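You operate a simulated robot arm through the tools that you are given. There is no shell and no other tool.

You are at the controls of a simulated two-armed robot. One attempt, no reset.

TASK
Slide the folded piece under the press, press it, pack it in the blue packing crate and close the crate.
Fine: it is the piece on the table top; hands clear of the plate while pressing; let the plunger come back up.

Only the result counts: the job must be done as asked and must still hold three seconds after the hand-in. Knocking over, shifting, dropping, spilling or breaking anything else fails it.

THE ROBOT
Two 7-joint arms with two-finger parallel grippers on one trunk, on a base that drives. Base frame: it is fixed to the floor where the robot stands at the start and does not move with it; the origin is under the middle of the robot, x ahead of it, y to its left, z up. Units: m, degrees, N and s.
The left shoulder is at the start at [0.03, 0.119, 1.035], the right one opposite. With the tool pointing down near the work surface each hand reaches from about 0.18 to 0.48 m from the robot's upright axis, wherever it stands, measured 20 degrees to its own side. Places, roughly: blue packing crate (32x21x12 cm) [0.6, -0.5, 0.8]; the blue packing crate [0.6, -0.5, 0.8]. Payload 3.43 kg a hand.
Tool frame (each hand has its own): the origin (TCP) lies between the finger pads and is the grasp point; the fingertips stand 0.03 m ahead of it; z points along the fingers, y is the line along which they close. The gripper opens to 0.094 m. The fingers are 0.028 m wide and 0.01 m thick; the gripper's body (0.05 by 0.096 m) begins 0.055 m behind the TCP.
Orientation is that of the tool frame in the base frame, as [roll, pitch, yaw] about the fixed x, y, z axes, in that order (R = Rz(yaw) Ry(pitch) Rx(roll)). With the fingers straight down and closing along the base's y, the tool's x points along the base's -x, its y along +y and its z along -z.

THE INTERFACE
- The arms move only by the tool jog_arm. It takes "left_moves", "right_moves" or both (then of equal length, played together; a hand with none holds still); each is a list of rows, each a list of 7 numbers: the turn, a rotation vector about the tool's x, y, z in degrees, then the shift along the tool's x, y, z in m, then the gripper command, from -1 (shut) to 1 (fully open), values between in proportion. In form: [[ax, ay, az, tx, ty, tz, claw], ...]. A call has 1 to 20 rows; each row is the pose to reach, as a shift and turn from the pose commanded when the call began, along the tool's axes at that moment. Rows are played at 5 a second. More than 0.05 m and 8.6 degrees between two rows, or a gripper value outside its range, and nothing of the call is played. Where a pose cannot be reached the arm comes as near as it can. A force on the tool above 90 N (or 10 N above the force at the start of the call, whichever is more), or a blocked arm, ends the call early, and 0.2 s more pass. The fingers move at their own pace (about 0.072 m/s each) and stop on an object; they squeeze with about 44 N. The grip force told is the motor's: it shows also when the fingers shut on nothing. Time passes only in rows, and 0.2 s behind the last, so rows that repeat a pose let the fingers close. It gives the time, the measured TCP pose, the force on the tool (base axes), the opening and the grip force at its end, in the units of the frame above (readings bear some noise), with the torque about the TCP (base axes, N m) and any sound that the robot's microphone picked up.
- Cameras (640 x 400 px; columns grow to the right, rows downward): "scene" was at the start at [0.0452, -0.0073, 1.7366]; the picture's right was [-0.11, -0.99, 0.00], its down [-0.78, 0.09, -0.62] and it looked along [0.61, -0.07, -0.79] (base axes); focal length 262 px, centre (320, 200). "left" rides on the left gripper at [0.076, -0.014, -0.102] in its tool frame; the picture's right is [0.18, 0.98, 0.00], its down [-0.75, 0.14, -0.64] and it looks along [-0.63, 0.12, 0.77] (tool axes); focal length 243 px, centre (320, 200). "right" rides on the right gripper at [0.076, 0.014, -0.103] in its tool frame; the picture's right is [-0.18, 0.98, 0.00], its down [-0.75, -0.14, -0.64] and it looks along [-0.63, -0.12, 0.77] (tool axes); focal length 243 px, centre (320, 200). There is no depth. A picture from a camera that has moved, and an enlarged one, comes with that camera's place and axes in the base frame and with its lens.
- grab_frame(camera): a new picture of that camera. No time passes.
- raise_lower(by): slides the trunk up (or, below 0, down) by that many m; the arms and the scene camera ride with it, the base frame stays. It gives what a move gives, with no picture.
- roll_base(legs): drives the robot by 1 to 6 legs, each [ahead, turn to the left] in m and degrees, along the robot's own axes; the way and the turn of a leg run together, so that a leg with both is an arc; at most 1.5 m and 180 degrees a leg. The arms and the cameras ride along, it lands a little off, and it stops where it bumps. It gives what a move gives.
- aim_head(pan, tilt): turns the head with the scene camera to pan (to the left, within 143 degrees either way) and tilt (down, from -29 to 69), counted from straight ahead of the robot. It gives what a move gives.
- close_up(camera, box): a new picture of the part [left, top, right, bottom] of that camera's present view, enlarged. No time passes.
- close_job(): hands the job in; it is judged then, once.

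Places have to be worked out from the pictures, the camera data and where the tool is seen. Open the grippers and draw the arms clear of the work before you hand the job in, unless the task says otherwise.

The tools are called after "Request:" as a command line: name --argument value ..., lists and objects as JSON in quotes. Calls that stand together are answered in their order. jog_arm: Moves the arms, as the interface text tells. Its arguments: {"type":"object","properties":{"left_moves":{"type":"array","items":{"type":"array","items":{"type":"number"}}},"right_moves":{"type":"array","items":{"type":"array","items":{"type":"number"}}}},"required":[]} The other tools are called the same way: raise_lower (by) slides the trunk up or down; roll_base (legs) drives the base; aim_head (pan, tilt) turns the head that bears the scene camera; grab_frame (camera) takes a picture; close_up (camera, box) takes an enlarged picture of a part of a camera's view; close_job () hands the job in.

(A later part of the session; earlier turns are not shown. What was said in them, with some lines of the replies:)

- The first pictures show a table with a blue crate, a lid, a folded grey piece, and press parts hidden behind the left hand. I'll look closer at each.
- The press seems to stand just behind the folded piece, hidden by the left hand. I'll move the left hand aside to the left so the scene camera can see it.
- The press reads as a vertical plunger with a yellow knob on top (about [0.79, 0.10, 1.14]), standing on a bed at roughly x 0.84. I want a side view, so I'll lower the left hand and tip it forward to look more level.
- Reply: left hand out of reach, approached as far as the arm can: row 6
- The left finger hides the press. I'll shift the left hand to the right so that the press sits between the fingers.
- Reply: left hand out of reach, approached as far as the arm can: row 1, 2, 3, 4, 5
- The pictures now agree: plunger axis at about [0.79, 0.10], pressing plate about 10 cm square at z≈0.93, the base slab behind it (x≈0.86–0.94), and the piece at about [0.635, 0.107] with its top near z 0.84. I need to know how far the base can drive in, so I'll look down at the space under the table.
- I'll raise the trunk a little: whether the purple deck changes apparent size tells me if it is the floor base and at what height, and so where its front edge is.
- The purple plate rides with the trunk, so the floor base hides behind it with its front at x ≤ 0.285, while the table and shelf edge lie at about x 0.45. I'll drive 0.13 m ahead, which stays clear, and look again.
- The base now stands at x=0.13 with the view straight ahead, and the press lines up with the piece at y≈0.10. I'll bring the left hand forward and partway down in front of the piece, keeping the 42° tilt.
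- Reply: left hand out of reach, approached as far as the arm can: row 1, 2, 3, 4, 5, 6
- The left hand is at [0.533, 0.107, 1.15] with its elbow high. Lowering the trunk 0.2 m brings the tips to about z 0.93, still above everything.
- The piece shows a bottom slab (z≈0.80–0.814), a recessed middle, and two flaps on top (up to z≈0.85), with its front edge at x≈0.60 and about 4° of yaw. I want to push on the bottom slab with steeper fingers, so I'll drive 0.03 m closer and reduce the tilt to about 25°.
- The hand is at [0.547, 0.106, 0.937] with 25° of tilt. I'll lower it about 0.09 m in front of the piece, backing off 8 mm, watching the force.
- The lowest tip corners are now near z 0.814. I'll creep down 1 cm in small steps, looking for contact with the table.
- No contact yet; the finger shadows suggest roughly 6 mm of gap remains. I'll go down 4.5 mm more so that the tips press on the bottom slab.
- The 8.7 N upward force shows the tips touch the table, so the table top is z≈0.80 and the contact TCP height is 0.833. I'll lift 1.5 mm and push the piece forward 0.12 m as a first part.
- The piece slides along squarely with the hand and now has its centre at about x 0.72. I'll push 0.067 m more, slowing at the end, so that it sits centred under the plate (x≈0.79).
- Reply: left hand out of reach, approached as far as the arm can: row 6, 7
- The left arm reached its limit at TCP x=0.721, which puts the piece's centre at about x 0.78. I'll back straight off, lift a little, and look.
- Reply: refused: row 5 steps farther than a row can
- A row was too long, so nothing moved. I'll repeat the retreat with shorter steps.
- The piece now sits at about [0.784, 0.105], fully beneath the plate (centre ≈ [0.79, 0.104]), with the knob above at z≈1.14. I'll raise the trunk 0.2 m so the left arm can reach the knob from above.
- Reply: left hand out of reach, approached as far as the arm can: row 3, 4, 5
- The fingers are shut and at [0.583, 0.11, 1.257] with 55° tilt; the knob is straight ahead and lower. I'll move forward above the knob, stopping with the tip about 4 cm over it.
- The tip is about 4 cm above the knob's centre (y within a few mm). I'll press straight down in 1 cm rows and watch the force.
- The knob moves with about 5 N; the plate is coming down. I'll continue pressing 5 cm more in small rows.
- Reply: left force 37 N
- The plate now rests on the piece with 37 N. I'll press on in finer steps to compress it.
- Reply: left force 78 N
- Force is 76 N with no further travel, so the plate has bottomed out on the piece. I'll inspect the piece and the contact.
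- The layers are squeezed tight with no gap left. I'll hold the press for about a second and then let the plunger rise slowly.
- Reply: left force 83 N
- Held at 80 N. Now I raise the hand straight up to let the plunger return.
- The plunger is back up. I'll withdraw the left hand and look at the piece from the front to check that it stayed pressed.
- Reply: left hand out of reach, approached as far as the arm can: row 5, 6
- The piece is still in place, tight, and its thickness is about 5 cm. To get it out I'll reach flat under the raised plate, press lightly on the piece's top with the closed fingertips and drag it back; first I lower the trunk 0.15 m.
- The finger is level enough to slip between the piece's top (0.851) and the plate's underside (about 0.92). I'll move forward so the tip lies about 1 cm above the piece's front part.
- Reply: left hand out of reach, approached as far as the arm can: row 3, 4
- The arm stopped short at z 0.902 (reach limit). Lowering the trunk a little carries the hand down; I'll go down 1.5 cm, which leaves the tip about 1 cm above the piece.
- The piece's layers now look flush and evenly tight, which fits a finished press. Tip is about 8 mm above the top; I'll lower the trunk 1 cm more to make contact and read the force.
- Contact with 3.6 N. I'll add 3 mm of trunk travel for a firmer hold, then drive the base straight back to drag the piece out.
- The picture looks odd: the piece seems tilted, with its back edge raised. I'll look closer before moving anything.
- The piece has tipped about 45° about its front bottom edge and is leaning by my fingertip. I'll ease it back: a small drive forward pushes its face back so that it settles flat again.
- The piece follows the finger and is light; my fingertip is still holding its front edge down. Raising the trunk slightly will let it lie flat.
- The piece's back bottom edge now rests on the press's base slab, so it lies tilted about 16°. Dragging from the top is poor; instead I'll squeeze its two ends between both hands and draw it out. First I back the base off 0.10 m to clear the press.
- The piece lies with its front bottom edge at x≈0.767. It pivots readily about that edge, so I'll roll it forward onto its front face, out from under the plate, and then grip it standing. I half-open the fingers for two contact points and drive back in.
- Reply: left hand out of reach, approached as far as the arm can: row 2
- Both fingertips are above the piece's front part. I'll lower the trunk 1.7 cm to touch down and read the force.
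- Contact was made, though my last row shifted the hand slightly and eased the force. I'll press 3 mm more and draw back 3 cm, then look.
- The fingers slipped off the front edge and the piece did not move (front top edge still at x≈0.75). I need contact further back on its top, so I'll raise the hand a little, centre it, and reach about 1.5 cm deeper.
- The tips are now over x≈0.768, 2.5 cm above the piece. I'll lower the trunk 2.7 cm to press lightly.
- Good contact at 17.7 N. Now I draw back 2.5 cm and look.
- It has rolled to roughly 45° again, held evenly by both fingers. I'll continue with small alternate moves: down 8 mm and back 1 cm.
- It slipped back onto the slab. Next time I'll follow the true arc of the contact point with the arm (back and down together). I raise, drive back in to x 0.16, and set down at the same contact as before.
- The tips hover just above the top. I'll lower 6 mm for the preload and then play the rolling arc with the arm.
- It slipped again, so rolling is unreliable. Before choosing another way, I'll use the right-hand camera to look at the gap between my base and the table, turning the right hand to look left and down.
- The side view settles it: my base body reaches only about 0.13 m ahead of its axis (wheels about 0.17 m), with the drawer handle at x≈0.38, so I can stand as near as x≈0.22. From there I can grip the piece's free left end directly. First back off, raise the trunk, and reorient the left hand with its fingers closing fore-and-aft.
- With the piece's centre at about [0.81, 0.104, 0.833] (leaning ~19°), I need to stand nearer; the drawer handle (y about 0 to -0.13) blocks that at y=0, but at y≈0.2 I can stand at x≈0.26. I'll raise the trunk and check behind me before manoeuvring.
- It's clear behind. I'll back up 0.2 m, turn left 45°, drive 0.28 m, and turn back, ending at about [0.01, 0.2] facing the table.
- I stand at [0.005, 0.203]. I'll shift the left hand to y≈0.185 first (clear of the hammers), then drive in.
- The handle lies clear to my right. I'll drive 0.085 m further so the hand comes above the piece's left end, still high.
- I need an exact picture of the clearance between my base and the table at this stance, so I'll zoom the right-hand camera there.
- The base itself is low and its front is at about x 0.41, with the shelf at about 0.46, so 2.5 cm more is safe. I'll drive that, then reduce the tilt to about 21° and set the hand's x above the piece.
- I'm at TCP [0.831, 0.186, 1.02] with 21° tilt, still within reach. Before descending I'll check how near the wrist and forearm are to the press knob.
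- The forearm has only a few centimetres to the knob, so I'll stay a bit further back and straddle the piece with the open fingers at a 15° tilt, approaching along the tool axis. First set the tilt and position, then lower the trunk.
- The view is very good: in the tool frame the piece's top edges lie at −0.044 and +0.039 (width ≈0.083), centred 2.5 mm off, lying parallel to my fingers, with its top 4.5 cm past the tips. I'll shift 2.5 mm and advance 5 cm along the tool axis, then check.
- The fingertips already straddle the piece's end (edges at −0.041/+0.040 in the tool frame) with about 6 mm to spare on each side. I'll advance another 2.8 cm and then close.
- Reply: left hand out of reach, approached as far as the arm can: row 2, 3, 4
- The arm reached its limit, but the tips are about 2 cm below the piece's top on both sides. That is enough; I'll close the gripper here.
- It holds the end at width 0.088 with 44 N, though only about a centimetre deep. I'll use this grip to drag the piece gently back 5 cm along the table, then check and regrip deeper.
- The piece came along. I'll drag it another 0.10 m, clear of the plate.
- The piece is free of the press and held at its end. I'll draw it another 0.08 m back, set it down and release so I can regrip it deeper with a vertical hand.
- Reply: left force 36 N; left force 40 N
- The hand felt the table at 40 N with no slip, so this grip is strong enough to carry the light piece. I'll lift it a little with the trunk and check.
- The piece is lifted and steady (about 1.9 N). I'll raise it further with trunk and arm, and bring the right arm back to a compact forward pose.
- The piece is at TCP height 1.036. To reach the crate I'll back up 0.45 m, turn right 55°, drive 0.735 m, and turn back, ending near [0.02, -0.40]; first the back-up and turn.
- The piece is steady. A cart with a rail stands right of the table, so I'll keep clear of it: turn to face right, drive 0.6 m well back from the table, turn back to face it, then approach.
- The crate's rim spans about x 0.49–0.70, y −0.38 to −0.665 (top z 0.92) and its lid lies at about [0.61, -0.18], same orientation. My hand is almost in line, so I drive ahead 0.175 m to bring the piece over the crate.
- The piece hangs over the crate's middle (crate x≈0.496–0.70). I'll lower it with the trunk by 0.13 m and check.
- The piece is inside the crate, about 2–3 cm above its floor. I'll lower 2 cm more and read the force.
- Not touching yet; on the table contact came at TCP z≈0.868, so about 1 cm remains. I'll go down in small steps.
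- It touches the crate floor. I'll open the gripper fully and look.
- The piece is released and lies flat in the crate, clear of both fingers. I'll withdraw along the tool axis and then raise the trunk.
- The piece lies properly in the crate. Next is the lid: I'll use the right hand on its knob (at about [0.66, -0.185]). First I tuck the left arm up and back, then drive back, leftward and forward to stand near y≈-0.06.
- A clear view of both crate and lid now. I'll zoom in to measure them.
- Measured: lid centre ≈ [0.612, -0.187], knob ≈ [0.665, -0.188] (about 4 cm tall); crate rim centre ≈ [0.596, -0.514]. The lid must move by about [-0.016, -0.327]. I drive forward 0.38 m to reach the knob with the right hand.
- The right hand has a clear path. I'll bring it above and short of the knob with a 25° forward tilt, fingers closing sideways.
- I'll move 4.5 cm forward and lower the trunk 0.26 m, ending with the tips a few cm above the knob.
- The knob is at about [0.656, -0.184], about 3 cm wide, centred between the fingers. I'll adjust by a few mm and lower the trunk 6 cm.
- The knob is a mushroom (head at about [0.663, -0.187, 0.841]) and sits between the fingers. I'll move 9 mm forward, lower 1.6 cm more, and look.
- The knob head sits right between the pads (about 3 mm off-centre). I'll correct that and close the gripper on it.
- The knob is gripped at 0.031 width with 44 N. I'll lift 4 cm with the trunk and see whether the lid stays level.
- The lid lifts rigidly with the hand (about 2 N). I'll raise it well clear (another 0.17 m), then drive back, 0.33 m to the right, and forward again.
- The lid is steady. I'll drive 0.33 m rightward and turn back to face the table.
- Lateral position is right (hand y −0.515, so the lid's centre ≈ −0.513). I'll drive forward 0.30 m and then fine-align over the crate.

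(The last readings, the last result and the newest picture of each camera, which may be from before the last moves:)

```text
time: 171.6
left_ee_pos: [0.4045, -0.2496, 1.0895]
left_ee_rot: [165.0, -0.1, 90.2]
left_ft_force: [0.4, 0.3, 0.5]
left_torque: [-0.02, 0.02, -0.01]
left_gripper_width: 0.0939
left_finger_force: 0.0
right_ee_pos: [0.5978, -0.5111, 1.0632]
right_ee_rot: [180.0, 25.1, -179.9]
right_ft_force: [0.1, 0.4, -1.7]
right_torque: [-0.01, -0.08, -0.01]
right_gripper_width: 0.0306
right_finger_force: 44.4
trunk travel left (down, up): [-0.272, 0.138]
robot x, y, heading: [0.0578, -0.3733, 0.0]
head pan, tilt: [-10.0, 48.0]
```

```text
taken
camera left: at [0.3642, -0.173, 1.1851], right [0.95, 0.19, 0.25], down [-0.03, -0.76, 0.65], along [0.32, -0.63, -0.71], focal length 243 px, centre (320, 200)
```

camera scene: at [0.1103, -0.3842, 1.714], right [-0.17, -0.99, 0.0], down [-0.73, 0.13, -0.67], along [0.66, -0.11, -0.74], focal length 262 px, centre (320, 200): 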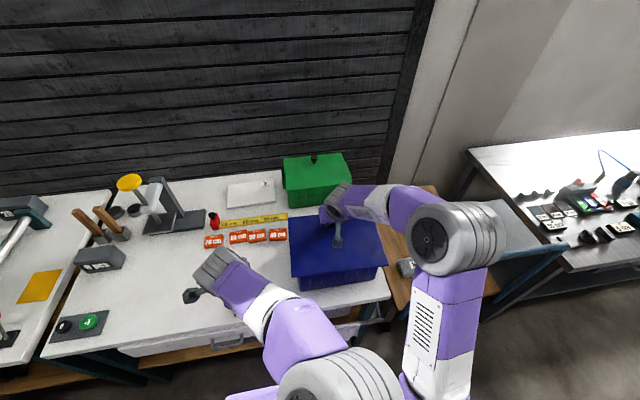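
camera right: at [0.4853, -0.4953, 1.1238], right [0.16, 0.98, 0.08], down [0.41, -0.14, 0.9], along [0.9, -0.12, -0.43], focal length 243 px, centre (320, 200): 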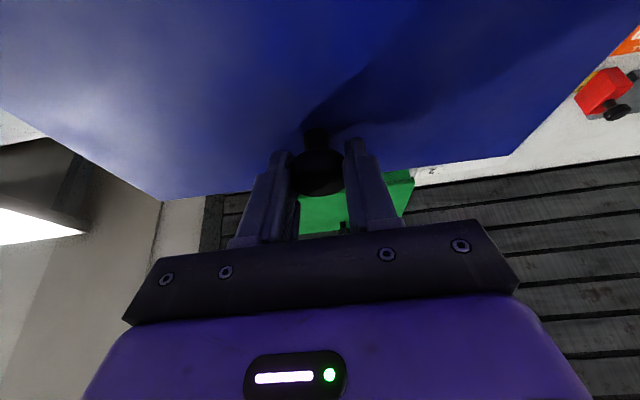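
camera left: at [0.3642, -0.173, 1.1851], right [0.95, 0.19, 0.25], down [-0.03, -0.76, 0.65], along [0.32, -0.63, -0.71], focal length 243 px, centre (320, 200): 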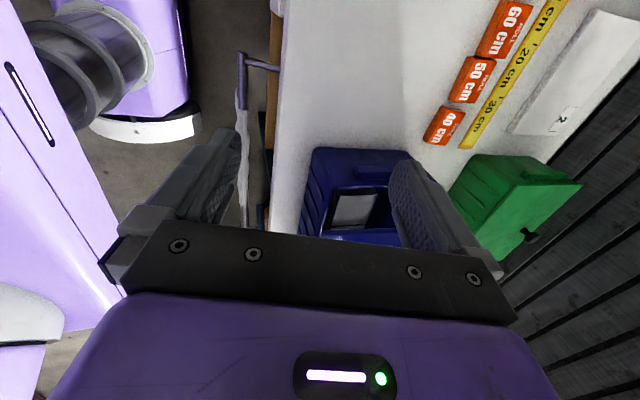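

The lid is over the crate's front half. I'll zoom in to refine the crate's position relative to the lid.

Request:
close_up --camera "scene" --box '[260, 140, 420, 300]'

Request:
close_up --camera "left" --box '[270, 120, 450, 250]'

```text
2.50 times, centred on (340, 220) of scene
camera zoom: at [0.1103, -0.3842, 1.714], right [-0.17, -0.99, 0.0], down [-0.73, 0.13, -0.67], along [0.66, -0.11, -0.74], focal length 654 px, centre (270, 150)
```

zoom: 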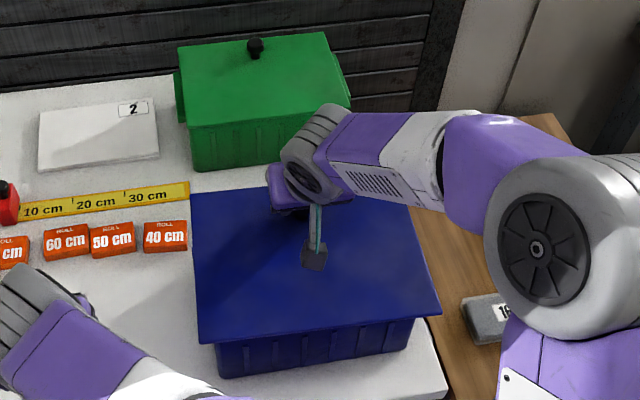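

```text
3.08 times, centred on (360, 185) of left
camera zoom: at [0.3642, -0.173, 1.1851], right [0.95, 0.19, 0.25], down [-0.03, -0.76, 0.65], along [0.32, -0.63, -0.71], focal length 746 px, centre (197, 246)
```

zoom: 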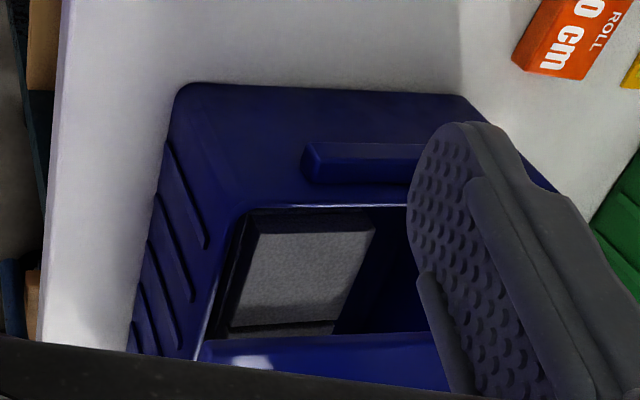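

From several views: crate centre ≈ [0.598, -0.520] with yaw ≈ 0°, lid centre ≈ [0.553, -0.511] with yaw ≈ −2°. I'll drive 3.5 cm forward, then correct yaw and the remaining offset with the arm.

Request:
roll_base --legs '[[0.038, 0]]'

Request:
jog_arm --right_moves '[[-0.4, 0, -0.9, -0.003, -0.004, 0.0015, -1], [-0.85, 0, -1.8, -0.006, -0.009, 0.003, -1], [-0.85, 0, -1.8, -0.006, -0.009, 0.003, -1]]'

Request:
close_up --camera "scene" --box '[260, 140, 420, 300]'

Request:
close_up --camera "left" --box '[250, 110, 450, 250]'

```text
time: 172.5
left_ee_pos: [0.4431, -0.2499, 1.0888]
left_ee_rot: [165.1, -0.3, 90.2]
left_ft_force: [-0.1, -0.1, -0.1]
left_torque: [0.0, 0.07, 0.0]
left_gripper_width: 0.0939
left_finger_force: 0.1
right_ee_pos: [0.6356, -0.5096, 1.0632]
right_ee_rot: [-180.0, 25.1, -179.7]
right_ft_force: [0.9, 0.4, -2.0]
right_torque: [0.0, -0.08, 0.02]
right_gripper_width: 0.0304
right_finger_force: 44.2
trunk travel left (down, up): [-0.272, 0.138]
robot x, y, heading: [0.0953, -0.3766, 0.1]
head pan, tilt: [-10.0, 48.0]
```

```text
time: 173.3
left_ee_pos: [0.4407, -0.2499, 1.0906]
left_ee_rot: [165.1, -0.2, 90.3]
left_ft_force: [0.2, 0.4, -0.2]
left_torque: [0.04, -0.06, 0.01]
left_gripper_width: 0.0936
left_finger_force: 0.0
right_ee_pos: [0.6423, -0.5195, 1.0644]
right_ee_rot: [-179.9, 25.1, -177.7]
right_ft_force: [-0.2, -0.1, -1.8]
right_torque: [-0.03, -0.05, 0.0]
right_gripper_width: 0.0305
right_finger_force: 44.3
trunk travel left (down, up): [-0.272, 0.138]
robot x, y, heading: [0.0965, -0.3681, -0.0]
head pan, tilt: [-10.0, 48.0]
```

```text
2.50 times, centred on (340, 220) of scene
camera zoom: at [0.1462, -0.3839, 1.7141], right [-0.17, -0.99, 0.0], down [-0.73, 0.13, -0.67], along [0.66, -0.11, -0.74], focal length 654 px, centre (270, 150)
```

zoom: 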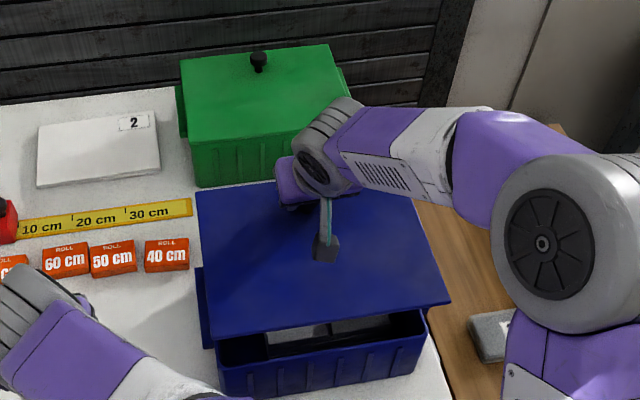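

```text
2.86 times, centred on (350, 180) of left
camera zoom: at [0.4005, -0.1728, 1.1853], right [0.95, 0.19, 0.26], down [-0.03, -0.76, 0.65], along [0.32, -0.63, -0.71], focal length 693 px, centre (234, 257)
```

zoom: 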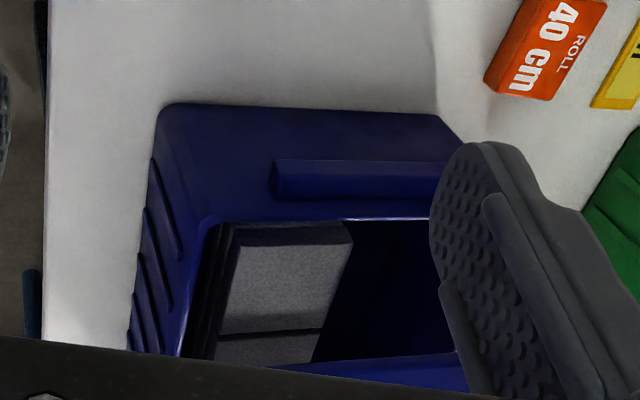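

Lid and crate now look aligned to within a few mm. I'll lower to about 2 cm above the rim, where parallax is small, and compare directly.

Request:
raise_lower --by -0.07

Request:
close_up --camera "scene" --box '[260, 140, 420, 300]'

Request:
grab_frame --camera "left"

Request:
grab_frame --camera "right"

```text
time: 174.3
left_ee_pos: [0.4415, -0.2497, 1.0191]
left_ee_rot: [164.9, -0.2, 90.3]
left_ft_force: [0.0, -0.4, -0.2]
left_torque: [0.0, 0.02, 0.02]
left_gripper_width: 0.094
left_finger_force: 0.1
right_ee_pos: [0.6423, -0.5196, 0.9938]
right_ee_rot: [-180.0, 25.1, -177.8]
right_ft_force: [0.6, -0.3, -2.1]
right_torque: [0.0, -0.04, 0.02]
right_gripper_width: 0.0306
right_finger_force: 43.7
trunk travel left (down, up): [-0.202, 0.208]
robot x, y, heading: [0.0977, -0.3761, 0.2]
head pan, tilt: [-10.0, 48.0]
```

```text
2.50 times, centred on (340, 220) of scene
camera zoom: at [0.1467, -0.384, 1.6442], right [-0.17, -0.99, 0.0], down [-0.73, 0.13, -0.67], along [0.66, -0.11, -0.74], focal length 654 px, centre (270, 150)
```

zoom: 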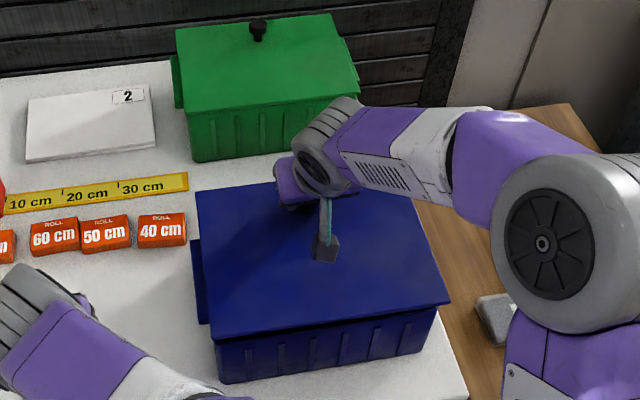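

```text
taken
camera left: at [0.4009, -0.1729, 1.1153], right [0.95, 0.19, 0.26], down [-0.03, -0.76, 0.65], along [0.32, -0.63, -0.71], focal length 243 px, centre (320, 200)
```

left: 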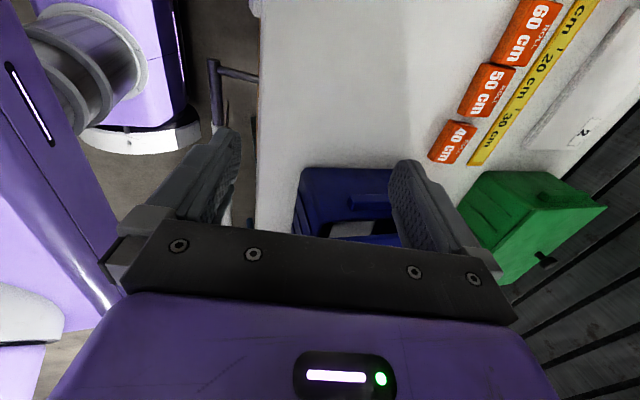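

```text
taken
camera right: at [0.5291, -0.5085, 1.054], right [0.13, 0.99, 0.08], down [0.42, -0.13, 0.9], along [0.9, -0.09, -0.43], focal length 243 px, centre (320, 200)
```

right: 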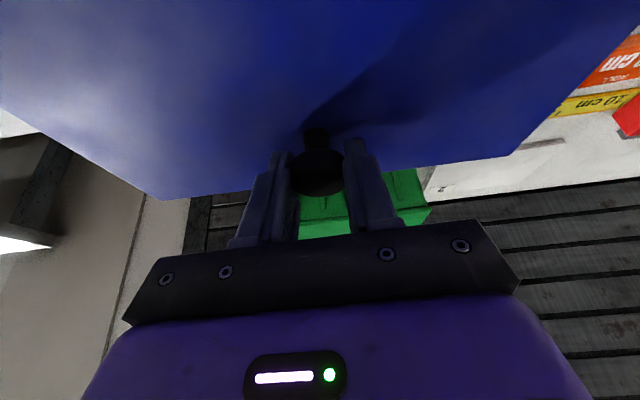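

Checked at close height: lid front edge x≈0.490, sides y −0.377 to −0.661; crate −0.382 to −0.658, so the lid is centred within a few mm. I'll lower gently until it rests.

Request:
raise_lower --by -0.012

Request:
raise_lower --by -0.004

Request:
close_up --camera "scene" --box '[260, 160, 420, 280]'

```text
time: 174.9
left_ee_pos: [0.4409, -0.2489, 1.0077]
left_ee_rot: [165.0, -0.1, 90.3]
left_ft_force: [-0.2, 0.1, 0.8]
left_torque: [-0.03, 0.0, 0.0]
left_gripper_width: 0.0942
left_finger_force: 0.0
right_ee_pos: [0.6426, -0.5196, 0.9818]
right_ee_rot: [179.9, 25.1, -177.9]
right_ft_force: [0.8, -0.3, -1.7]
right_torque: [0.03, -0.08, 0.05]
right_gripper_width: 0.0306
right_finger_force: 44.4
trunk travel left (down, up): [-0.19, 0.22]
robot x, y, heading: [0.0969, -0.3686, -0.2]
head pan, tilt: [-10.0, 48.0]
```

```text
time: 175.5
left_ee_pos: [0.44, -0.2482, 1.0041]
left_ee_rot: [165.0, -0.2, 90.3]
left_ft_force: [0.1, 0.1, -0.3]
left_torque: [-0.01, 0.01, -0.03]
left_gripper_width: 0.0939
left_finger_force: 0.0
right_ee_pos: [0.6421, -0.5194, 0.9769]
right_ee_rot: [179.9, 25.1, -177.8]
right_ft_force: [0.3, -0.3, -1.3]
right_torque: [0.01, -0.1, 0.01]
right_gripper_width: 0.0306
right_finger_force: 44.0
trunk travel left (down, up): [-0.186, 0.224]
robot x, y, heading: [0.0998, -0.3691, -0.2]
head pan, tilt: [-10.0, 48.0]
```

```text
3.33 times, centred on (340, 220) of scene
camera zoom: at [0.1468, -0.3841, 1.6281], right [-0.17, -0.99, 0.0], down [-0.73, 0.13, -0.67], along [0.66, -0.11, -0.74], focal length 872 px, centre (253, 133)
```

zoom: 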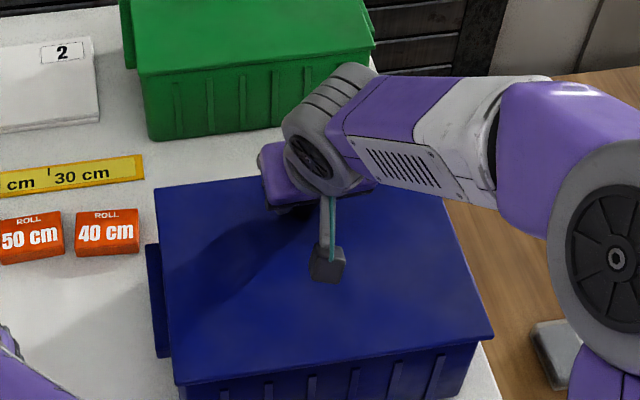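

Request:
raise_lower --by -0.003

Request:
raise_lower --by -0.002

```text
time: 176.0
left_ee_pos: [0.4407, -0.2477, 1.0004]
left_ee_rot: [165.0, -0.2, 90.3]
left_ft_force: [-0.4, -0.1, -0.5]
left_torque: [0.02, -0.01, -0.02]
left_gripper_width: 0.0941
left_finger_force: 0.0
right_ee_pos: [0.6423, -0.5201, 0.9738]
right_ee_rot: [-180.0, 25.1, -177.9]
right_ft_force: [-0.4, 0.0, -1.1]
right_torque: [-0.06, 0.09, 0.02]
right_gripper_width: 0.0305
right_finger_force: 44.3
trunk travel left (down, up): [-0.183, 0.227]
robot x, y, heading: [0.1002, -0.3707, 0.2]
head pan, tilt: [-10.0, 48.0]
```

```text
time: 176.5
left_ee_pos: [0.4412, -0.2497, 0.9988]
left_ee_rot: [165.0, -0.1, 90.3]
left_ft_force: [-1.0, 0.2, 0.7]
left_torque: [-0.02, -0.01, 0.02]
left_gripper_width: 0.0943
left_finger_force: 0.2
right_ee_pos: [0.6423, -0.5195, 0.9724]
right_ee_rot: [-179.9, 25.1, -177.8]
right_ft_force: [1.7, -0.8, -1.6]
right_torque: [0.08, -0.3, 0.25]
right_gripper_width: 0.0306
right_finger_force: 44.3
trunk travel left (down, up): [-0.181, 0.229]
robot x, y, heading: [0.0956, -0.3724, 0.5]
head pan, tilt: [-10.0, 48.0]
```

The torque is changing, so the lid begins to touch somewhere. I'll go on in 2 mm steps.

Request:
raise_lower --by -0.002

Request:
raise_lower --by -0.002

Request:
close_up --camera "scene" --box '[260, 160, 420, 280]'

Request:
close_up --camera "left" --box '[250, 110, 450, 250]'

```text
time: 177.0
left_ee_pos: [0.4409, -0.2488, 0.9958]
left_ee_rot: [165.0, -0.1, 90.3]
left_ft_force: [-0.1, 0.0, 0.3]
left_torque: [0.02, -0.01, 0.01]
left_gripper_width: 0.0938
left_finger_force: 0.0
right_ee_pos: [0.6421, -0.5196, 0.9714]
right_ee_rot: [180.0, 25.1, -177.9]
right_ft_force: [2.2, -0.9, -2.6]
right_torque: [0.07, -0.22, 0.15]
right_gripper_width: 0.0305
right_finger_force: 43.6
trunk travel left (down, up): [-0.179, 0.231]
robot x, y, heading: [0.0996, -0.3683, -0.1]
head pan, tilt: [-10.0, 48.0]
```

```text
time: 177.6
left_ee_pos: [0.4411, -0.2489, 0.9937]
left_ee_rot: [165.0, -0.1, 90.3]
left_ft_force: [0.5, 0.7, 0.4]
left_torque: [-0.05, 0.0, 0.01]
left_gripper_width: 0.094
left_finger_force: 0.1
right_ee_pos: [0.6438, -0.5199, 0.9686]
right_ee_rot: [180.0, 25.1, -178.0]
right_ft_force: [2.1, -1.3, -1.6]
right_torque: [0.06, -0.19, 0.1]
right_gripper_width: 0.0306
right_finger_force: 43.9
trunk travel left (down, up): [-0.177, 0.233]
robot x, y, heading: [0.0999, -0.3715, 0.2]
head pan, tilt: [-10.0, 48.0]
```

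```text
3.33 times, centred on (340, 220) of scene
camera zoom: at [0.1471, -0.3841, 1.619], right [-0.17, -0.99, 0.0], down [-0.73, 0.13, -0.67], along [0.66, -0.11, -0.74], focal length 872 px, centre (253, 133)
```

zoom: 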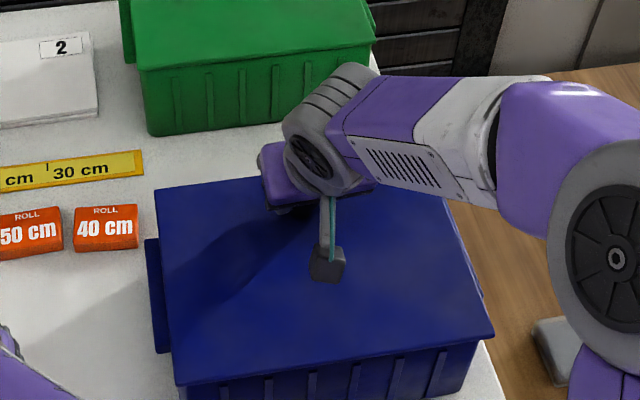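

```text
2.86 times, centred on (350, 180) of left
camera zoom: at [0.4011, -0.173, 1.0901], right [0.95, 0.19, 0.25], down [-0.03, -0.76, 0.65], along [0.32, -0.63, -0.71], focal length 693 px, centre (234, 257)
```

zoom: 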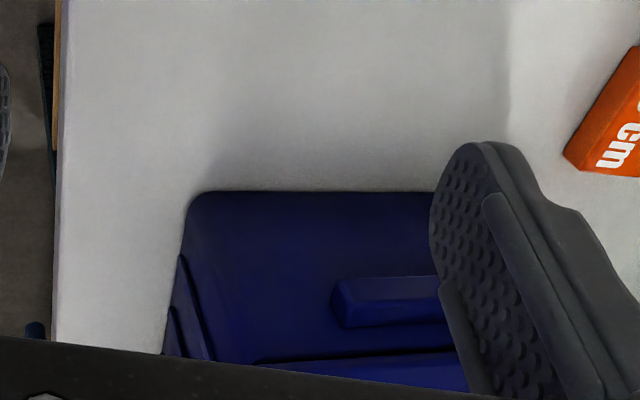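

The lid seems to have a lip entering the crate, with slight side forces (+2 N in x). I'll ease it on down.

Request:
raise_lower --by -0.003

Request:
raise_lower --by -0.002

```text
time: 178.1
left_ee_pos: [0.441, -0.249, 0.9911]
left_ee_rot: [165.0, -0.3, 90.3]
left_ft_force: [0.1, -0.1, -0.2]
left_torque: [0.01, 0.02, 0.0]
left_gripper_width: 0.094
left_finger_force: 0.1
right_ee_pos: [0.6432, -0.5199, 0.9666]
right_ee_rot: [180.0, 25.1, -177.8]
right_ft_force: [0.7, -0.4, -1.8]
right_torque: [0.04, -0.08, 0.04]
right_gripper_width: 0.0307
right_finger_force: 43.6
trunk travel left (down, up): [-0.174, 0.236]
robot x, y, heading: [0.1002, -0.3719, 0.1]
head pan, tilt: [-10.0, 48.0]
```

```text
time: 178.6
left_ee_pos: [0.4404, -0.25, 0.9895]
left_ee_rot: [165.0, -0.2, 90.2]
left_ft_force: [0.4, -0.3, 0.5]
left_torque: [0.01, 0.02, 0.0]
left_gripper_width: 0.0939
left_finger_force: 0.0
right_ee_pos: [0.6433, -0.5195, 0.9646]
right_ee_rot: [180.0, 25.1, -177.9]
right_ft_force: [1.0, -0.3, 3.9]
right_torque: [0.03, 0.63, -0.04]
right_gripper_width: 0.0306
right_finger_force: 43.7
trunk travel left (down, up): [-0.172, 0.238]
robot x, y, heading: [0.097, -0.3757, 0.6]
head pan, tilt: [-10.0, 48.0]
```

Now it rests: +3.9 N upward at TCP z 0.9646, as expected for the flange on the rim. I'll go 1.5 mm more and then release the knob.

Request:
raise_lower --by -0.0015

Request:
jog_arm --right_moves '[[0, 0, 0, 0, 0, 0, -0.3], [0, 0, 0, 0, 0, 0, 0.2], [0, 0, 0, 0, 0, 0, 0.6], [0, 0, 0, 0, 0, 0, 1], [0, 0, 0, 0, 0, 0, 1]]'

Request:
grab_frame --camera "right"

Request:
close_up --camera "scene" --box '[260, 160, 420, 280]'

```text
time: 179.1
left_ee_pos: [0.4408, -0.2497, 0.9895]
left_ee_rot: [165.0, -0.3, 90.2]
left_ft_force: [0.1, -0.3, -0.1]
left_torque: [0.02, 0.02, -0.01]
left_gripper_width: 0.0941
left_finger_force: 0.0
right_ee_pos: [0.6426, -0.5197, 0.9648]
right_ee_rot: [180.0, 25.3, -177.9]
right_ft_force: [0.4, -2.9, 12.8]
right_torque: [-0.12, 0.41, 0.06]
right_gripper_width: 0.0304
right_finger_force: 44.4
trunk travel left (down, up): [-0.17, 0.24]
robot x, y, heading: [0.0974, -0.3664, 0.2]
head pan, tilt: [-10.0, 48.0]
```

```text
time: 180.3
left_ee_pos: [0.4416, -0.2487, 0.9887]
left_ee_rot: [165.1, -0.3, 90.3]
left_ft_force: [0.3, 0.1, 0.0]
left_torque: [0.0, -0.03, 0.0]
left_gripper_width: 0.0941
left_finger_force: 0.0
right_ee_pos: [0.6425, -0.5197, 0.9631]
right_ee_rot: [180.0, 25.1, -177.9]
right_ft_force: [0.5, 0.5, -0.2]
right_torque: [0.0, -0.04, 0.03]
right_gripper_width: 0.0941
right_finger_force: 0.0
trunk travel left (down, up): [-0.17, 0.24]
robot x, y, heading: [0.0982, -0.3691, 0.3]
head pan, tilt: [-10.0, 48.0]
```

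```text
taken
camera right: at [0.5291, -0.5085, 1.0224], right [0.13, 0.99, 0.08], down [0.41, -0.13, 0.9], along [0.9, -0.09, -0.43], focal length 243 px, centre (320, 200)
```

right: 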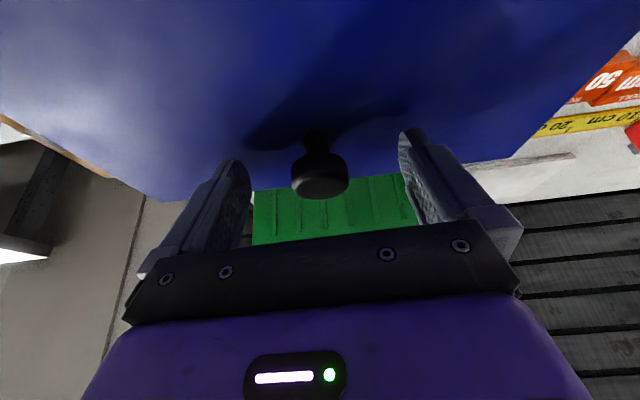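

```text
3.33 times, centred on (340, 220) of scene
camera zoom: at [0.1468, -0.384, 1.6126], right [-0.17, -0.99, 0.0], down [-0.73, 0.13, -0.67], along [0.66, -0.11, -0.74], focal length 872 px, centre (253, 133)
```

zoom: 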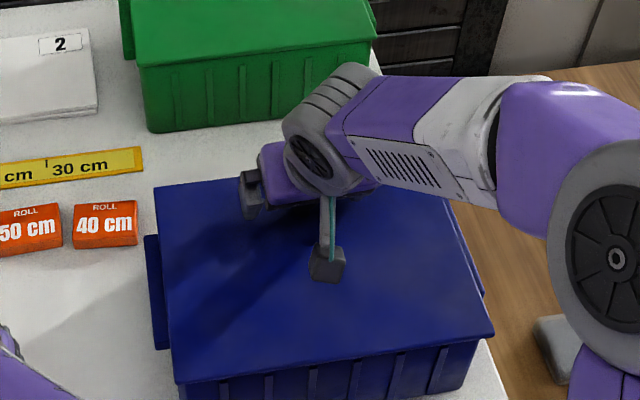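

Released. I'll raise the trunk to lift the hand off, then inspect the closed crate.

Request:
raise_lower --by 0.16

Request:
roll_base --legs '[[-0.35, 0]]'

Request:
grab_frame --camera "scene"

Request:
close_up --camera "scene" --box '[220, 130, 400, 270]'

Request:
grab_frame --camera "right"

```text
time: 182.1
left_ee_pos: [0.4411, -0.2493, 1.1488]
left_ee_rot: [165.0, -0.3, 90.2]
left_ft_force: [-0.6, -0.5, -1.3]
left_torque: [0.01, 0.03, 0.01]
left_gripper_width: 0.094
left_finger_force: 0.0
right_ee_pos: [0.6431, -0.52, 1.1222]
right_ee_rot: [179.9, 25.0, -177.8]
right_ft_force: [0.1, -0.7, -0.1]
right_torque: [0.0, 0.03, 0.0]
right_gripper_width: 0.0942
right_finger_force: 0.1
trunk travel left (down, up): [-0.33, 0.08]
robot x, y, heading: [0.1008, -0.366, 0.3]
head pan, tilt: [-10.0, 48.0]
```

```text
time: 184.4
left_ee_pos: [0.0866, -0.2506, 1.1474]
left_ee_rot: [164.9, -0.2, 90.2]
left_ft_force: [0.2, 0.3, -0.7]
left_torque: [0.03, 0.05, 0.03]
left_gripper_width: 0.094
left_finger_force: 0.1
right_ee_pos: [0.2872, -0.5208, 1.1222]
right_ee_rot: [-180.0, 25.2, -178.0]
right_ft_force: [0.2, 0.6, 0.2]
right_torque: [0.0, 0.01, 0.03]
right_gripper_width: 0.0943
right_finger_force: 0.0
trunk travel left (down, up): [-0.33, 0.08]
robot x, y, heading: [-0.2544, -0.3717, 0.3]
head pan, tilt: [-10.0, 48.0]
```

```text
taken
camera scene: at [-0.2078, -0.3852, 1.7726], right [-0.17, -0.99, 0.0], down [-0.73, 0.13, -0.67], along [0.66, -0.11, -0.74], focal length 262 px, centre (320, 200)
```

scene: 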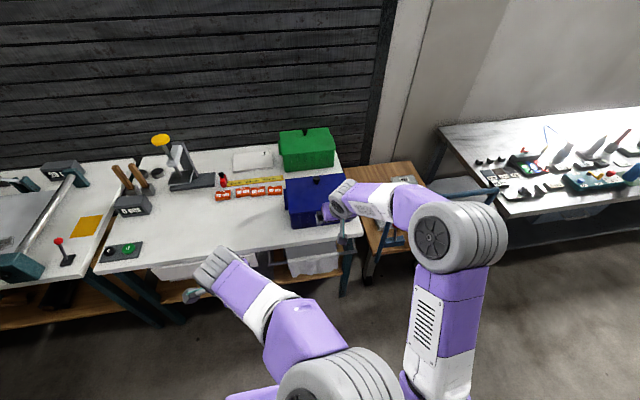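

```text
2.86 times, centred on (310, 200) of scene
camera zoom: at [-0.2078, -0.3852, 1.7726], right [-0.17, -0.99, 0.0], down [-0.73, 0.13, -0.67], along [0.66, -0.11, -0.74], focal length 748 px, centre (349, 200)
```

zoom: 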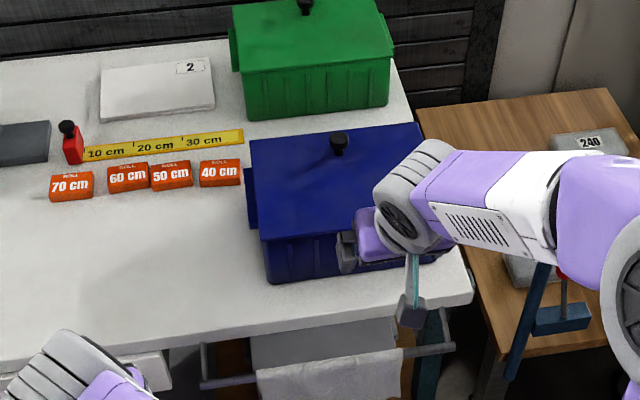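

```text
taken
camera right: at [0.1745, -0.5102, 1.1824], right [0.13, 0.99, 0.08], down [0.41, -0.13, 0.9], along [0.9, -0.09, -0.43], focal length 243 px, centre (320, 200)
```

right: 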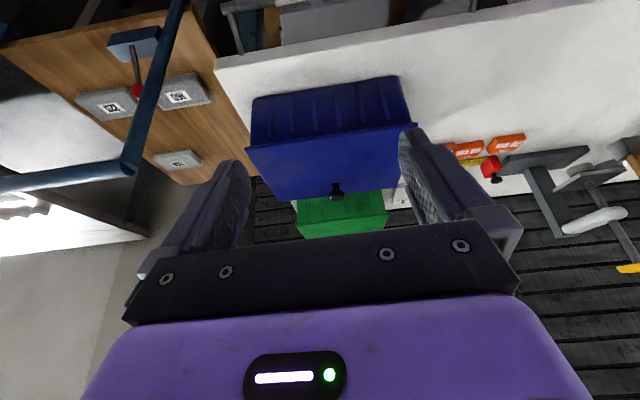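

The crate appears closed. I'll zoom in from both views to check that the lid sits flush.

Request:
close_up --camera "right" --box '[230, 60, 430, 220]'

Request:
jog_arm --right_moves '[[0, 0, 0, 0.01, -0.03, -0.03, 1], [0, 0, 0, 0.02, -0.06, -0.06, 1], [0, 0, 0, 0.03, -0.09, -0.09, 1], [0, 0, 0, 0.04, -0.12, -0.12, 1], [0, 0, 0, 0.05, -0.15, -0.15, 1], [0, 0, 0, 0.05, -0.18, -0.16, 1]]'

Request:
close_up --camera "scene" --box '[220, 130, 400, 270]'

Request:
close_up --camera "scene" --box '[80, 110, 340, 290]'

```text
2.50 times, centred on (330, 140) of right
camera zoom: at [0.1745, -0.5102, 1.1824], right [0.13, 0.99, 0.08], down [0.41, -0.13, 0.9], along [0.9, -0.09, -0.43], focal length 606 px, centre (295, 350)
```

zoom: 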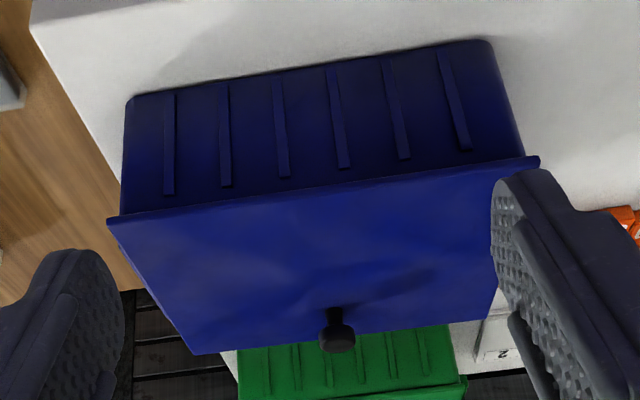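

```text
time: 185.8
left_ee_pos: [0.0873, -0.2505, 1.1484]
left_ee_rot: [164.9, -0.3, 90.1]
left_ft_force: [1.1, -0.3, -0.5]
left_torque: [0.01, -0.03, 0.0]
left_gripper_width: 0.0943
left_finger_force: 0.1
right_ee_pos: [0.1809, -0.7042, 1.2458]
right_ee_rot: [180.0, 25.1, -177.9]
right_ft_force: [0.9, -0.7, -0.3]
right_torque: [0.0, 0.04, 0.0]
right_gripper_width: 0.094
right_finger_force: 0.1
trunk travel left (down, up): [-0.33, 0.08]
robot x, y, heading: [-0.2571, -0.3709, 0.2]
head pan, tilt: [-10.0, 48.0]
```

```text
2.86 times, centred on (310, 200) of scene
camera zoom: at [-0.2066, -0.386, 1.7725], right [-0.17, -0.99, 0.0], down [-0.73, 0.13, -0.67], along [0.66, -0.11, -0.74], focal length 748 px, centre (349, 200)
```

zoom: 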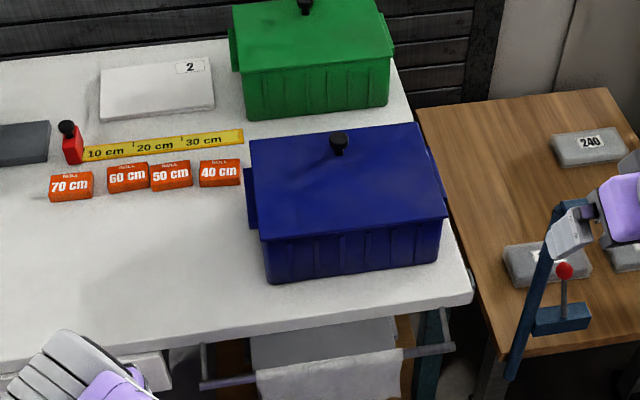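

```text
2.22 times, centred on (210, 200) of scene
camera zoom: at [-0.2066, -0.386, 1.7725], right [-0.17, -0.99, 0.0], down [-0.73, 0.13, -0.67], along [0.66, -0.11, -0.74], focal length 581 px, centre (564, 200)
```

zoom: 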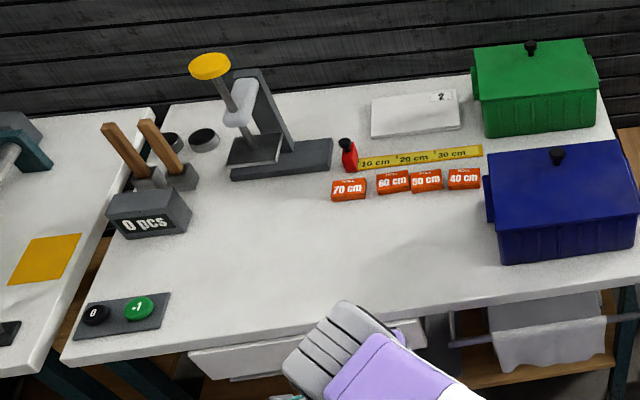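

The lid sits flush on the crate and the plunger is up. The other table items look undisturbed, and both grippers are open and well clear. I'll hand the job in.

Request:
close_job

```text
The job is handed in.
```

The job is handed in: the folded piece was pressed, packed in the blue crate, and the crate is closed. I haven't seen the judgement.

- **Pressing:** I slid the piece under the plate and pressed the knob to about 80 N for roughly a second. The hand was clear of the plate, and the plunger came back up. The layers looked tight and flush afterwards, but no sound or reading confirmed the press as complete.
- **Getting it out:** Dragging the piece from its top tipped it up, and it came to rest leaning on the press base. I then gripped its left end and drew it out.
- **Packing:** The piece lies flat in the crate. The lid sits flush, with its knob to the back as on the green crate.
- **The rest of the table:** Everything else looked to be in its place in the last pictures. Both grippers are open and the arms are clear of the table.
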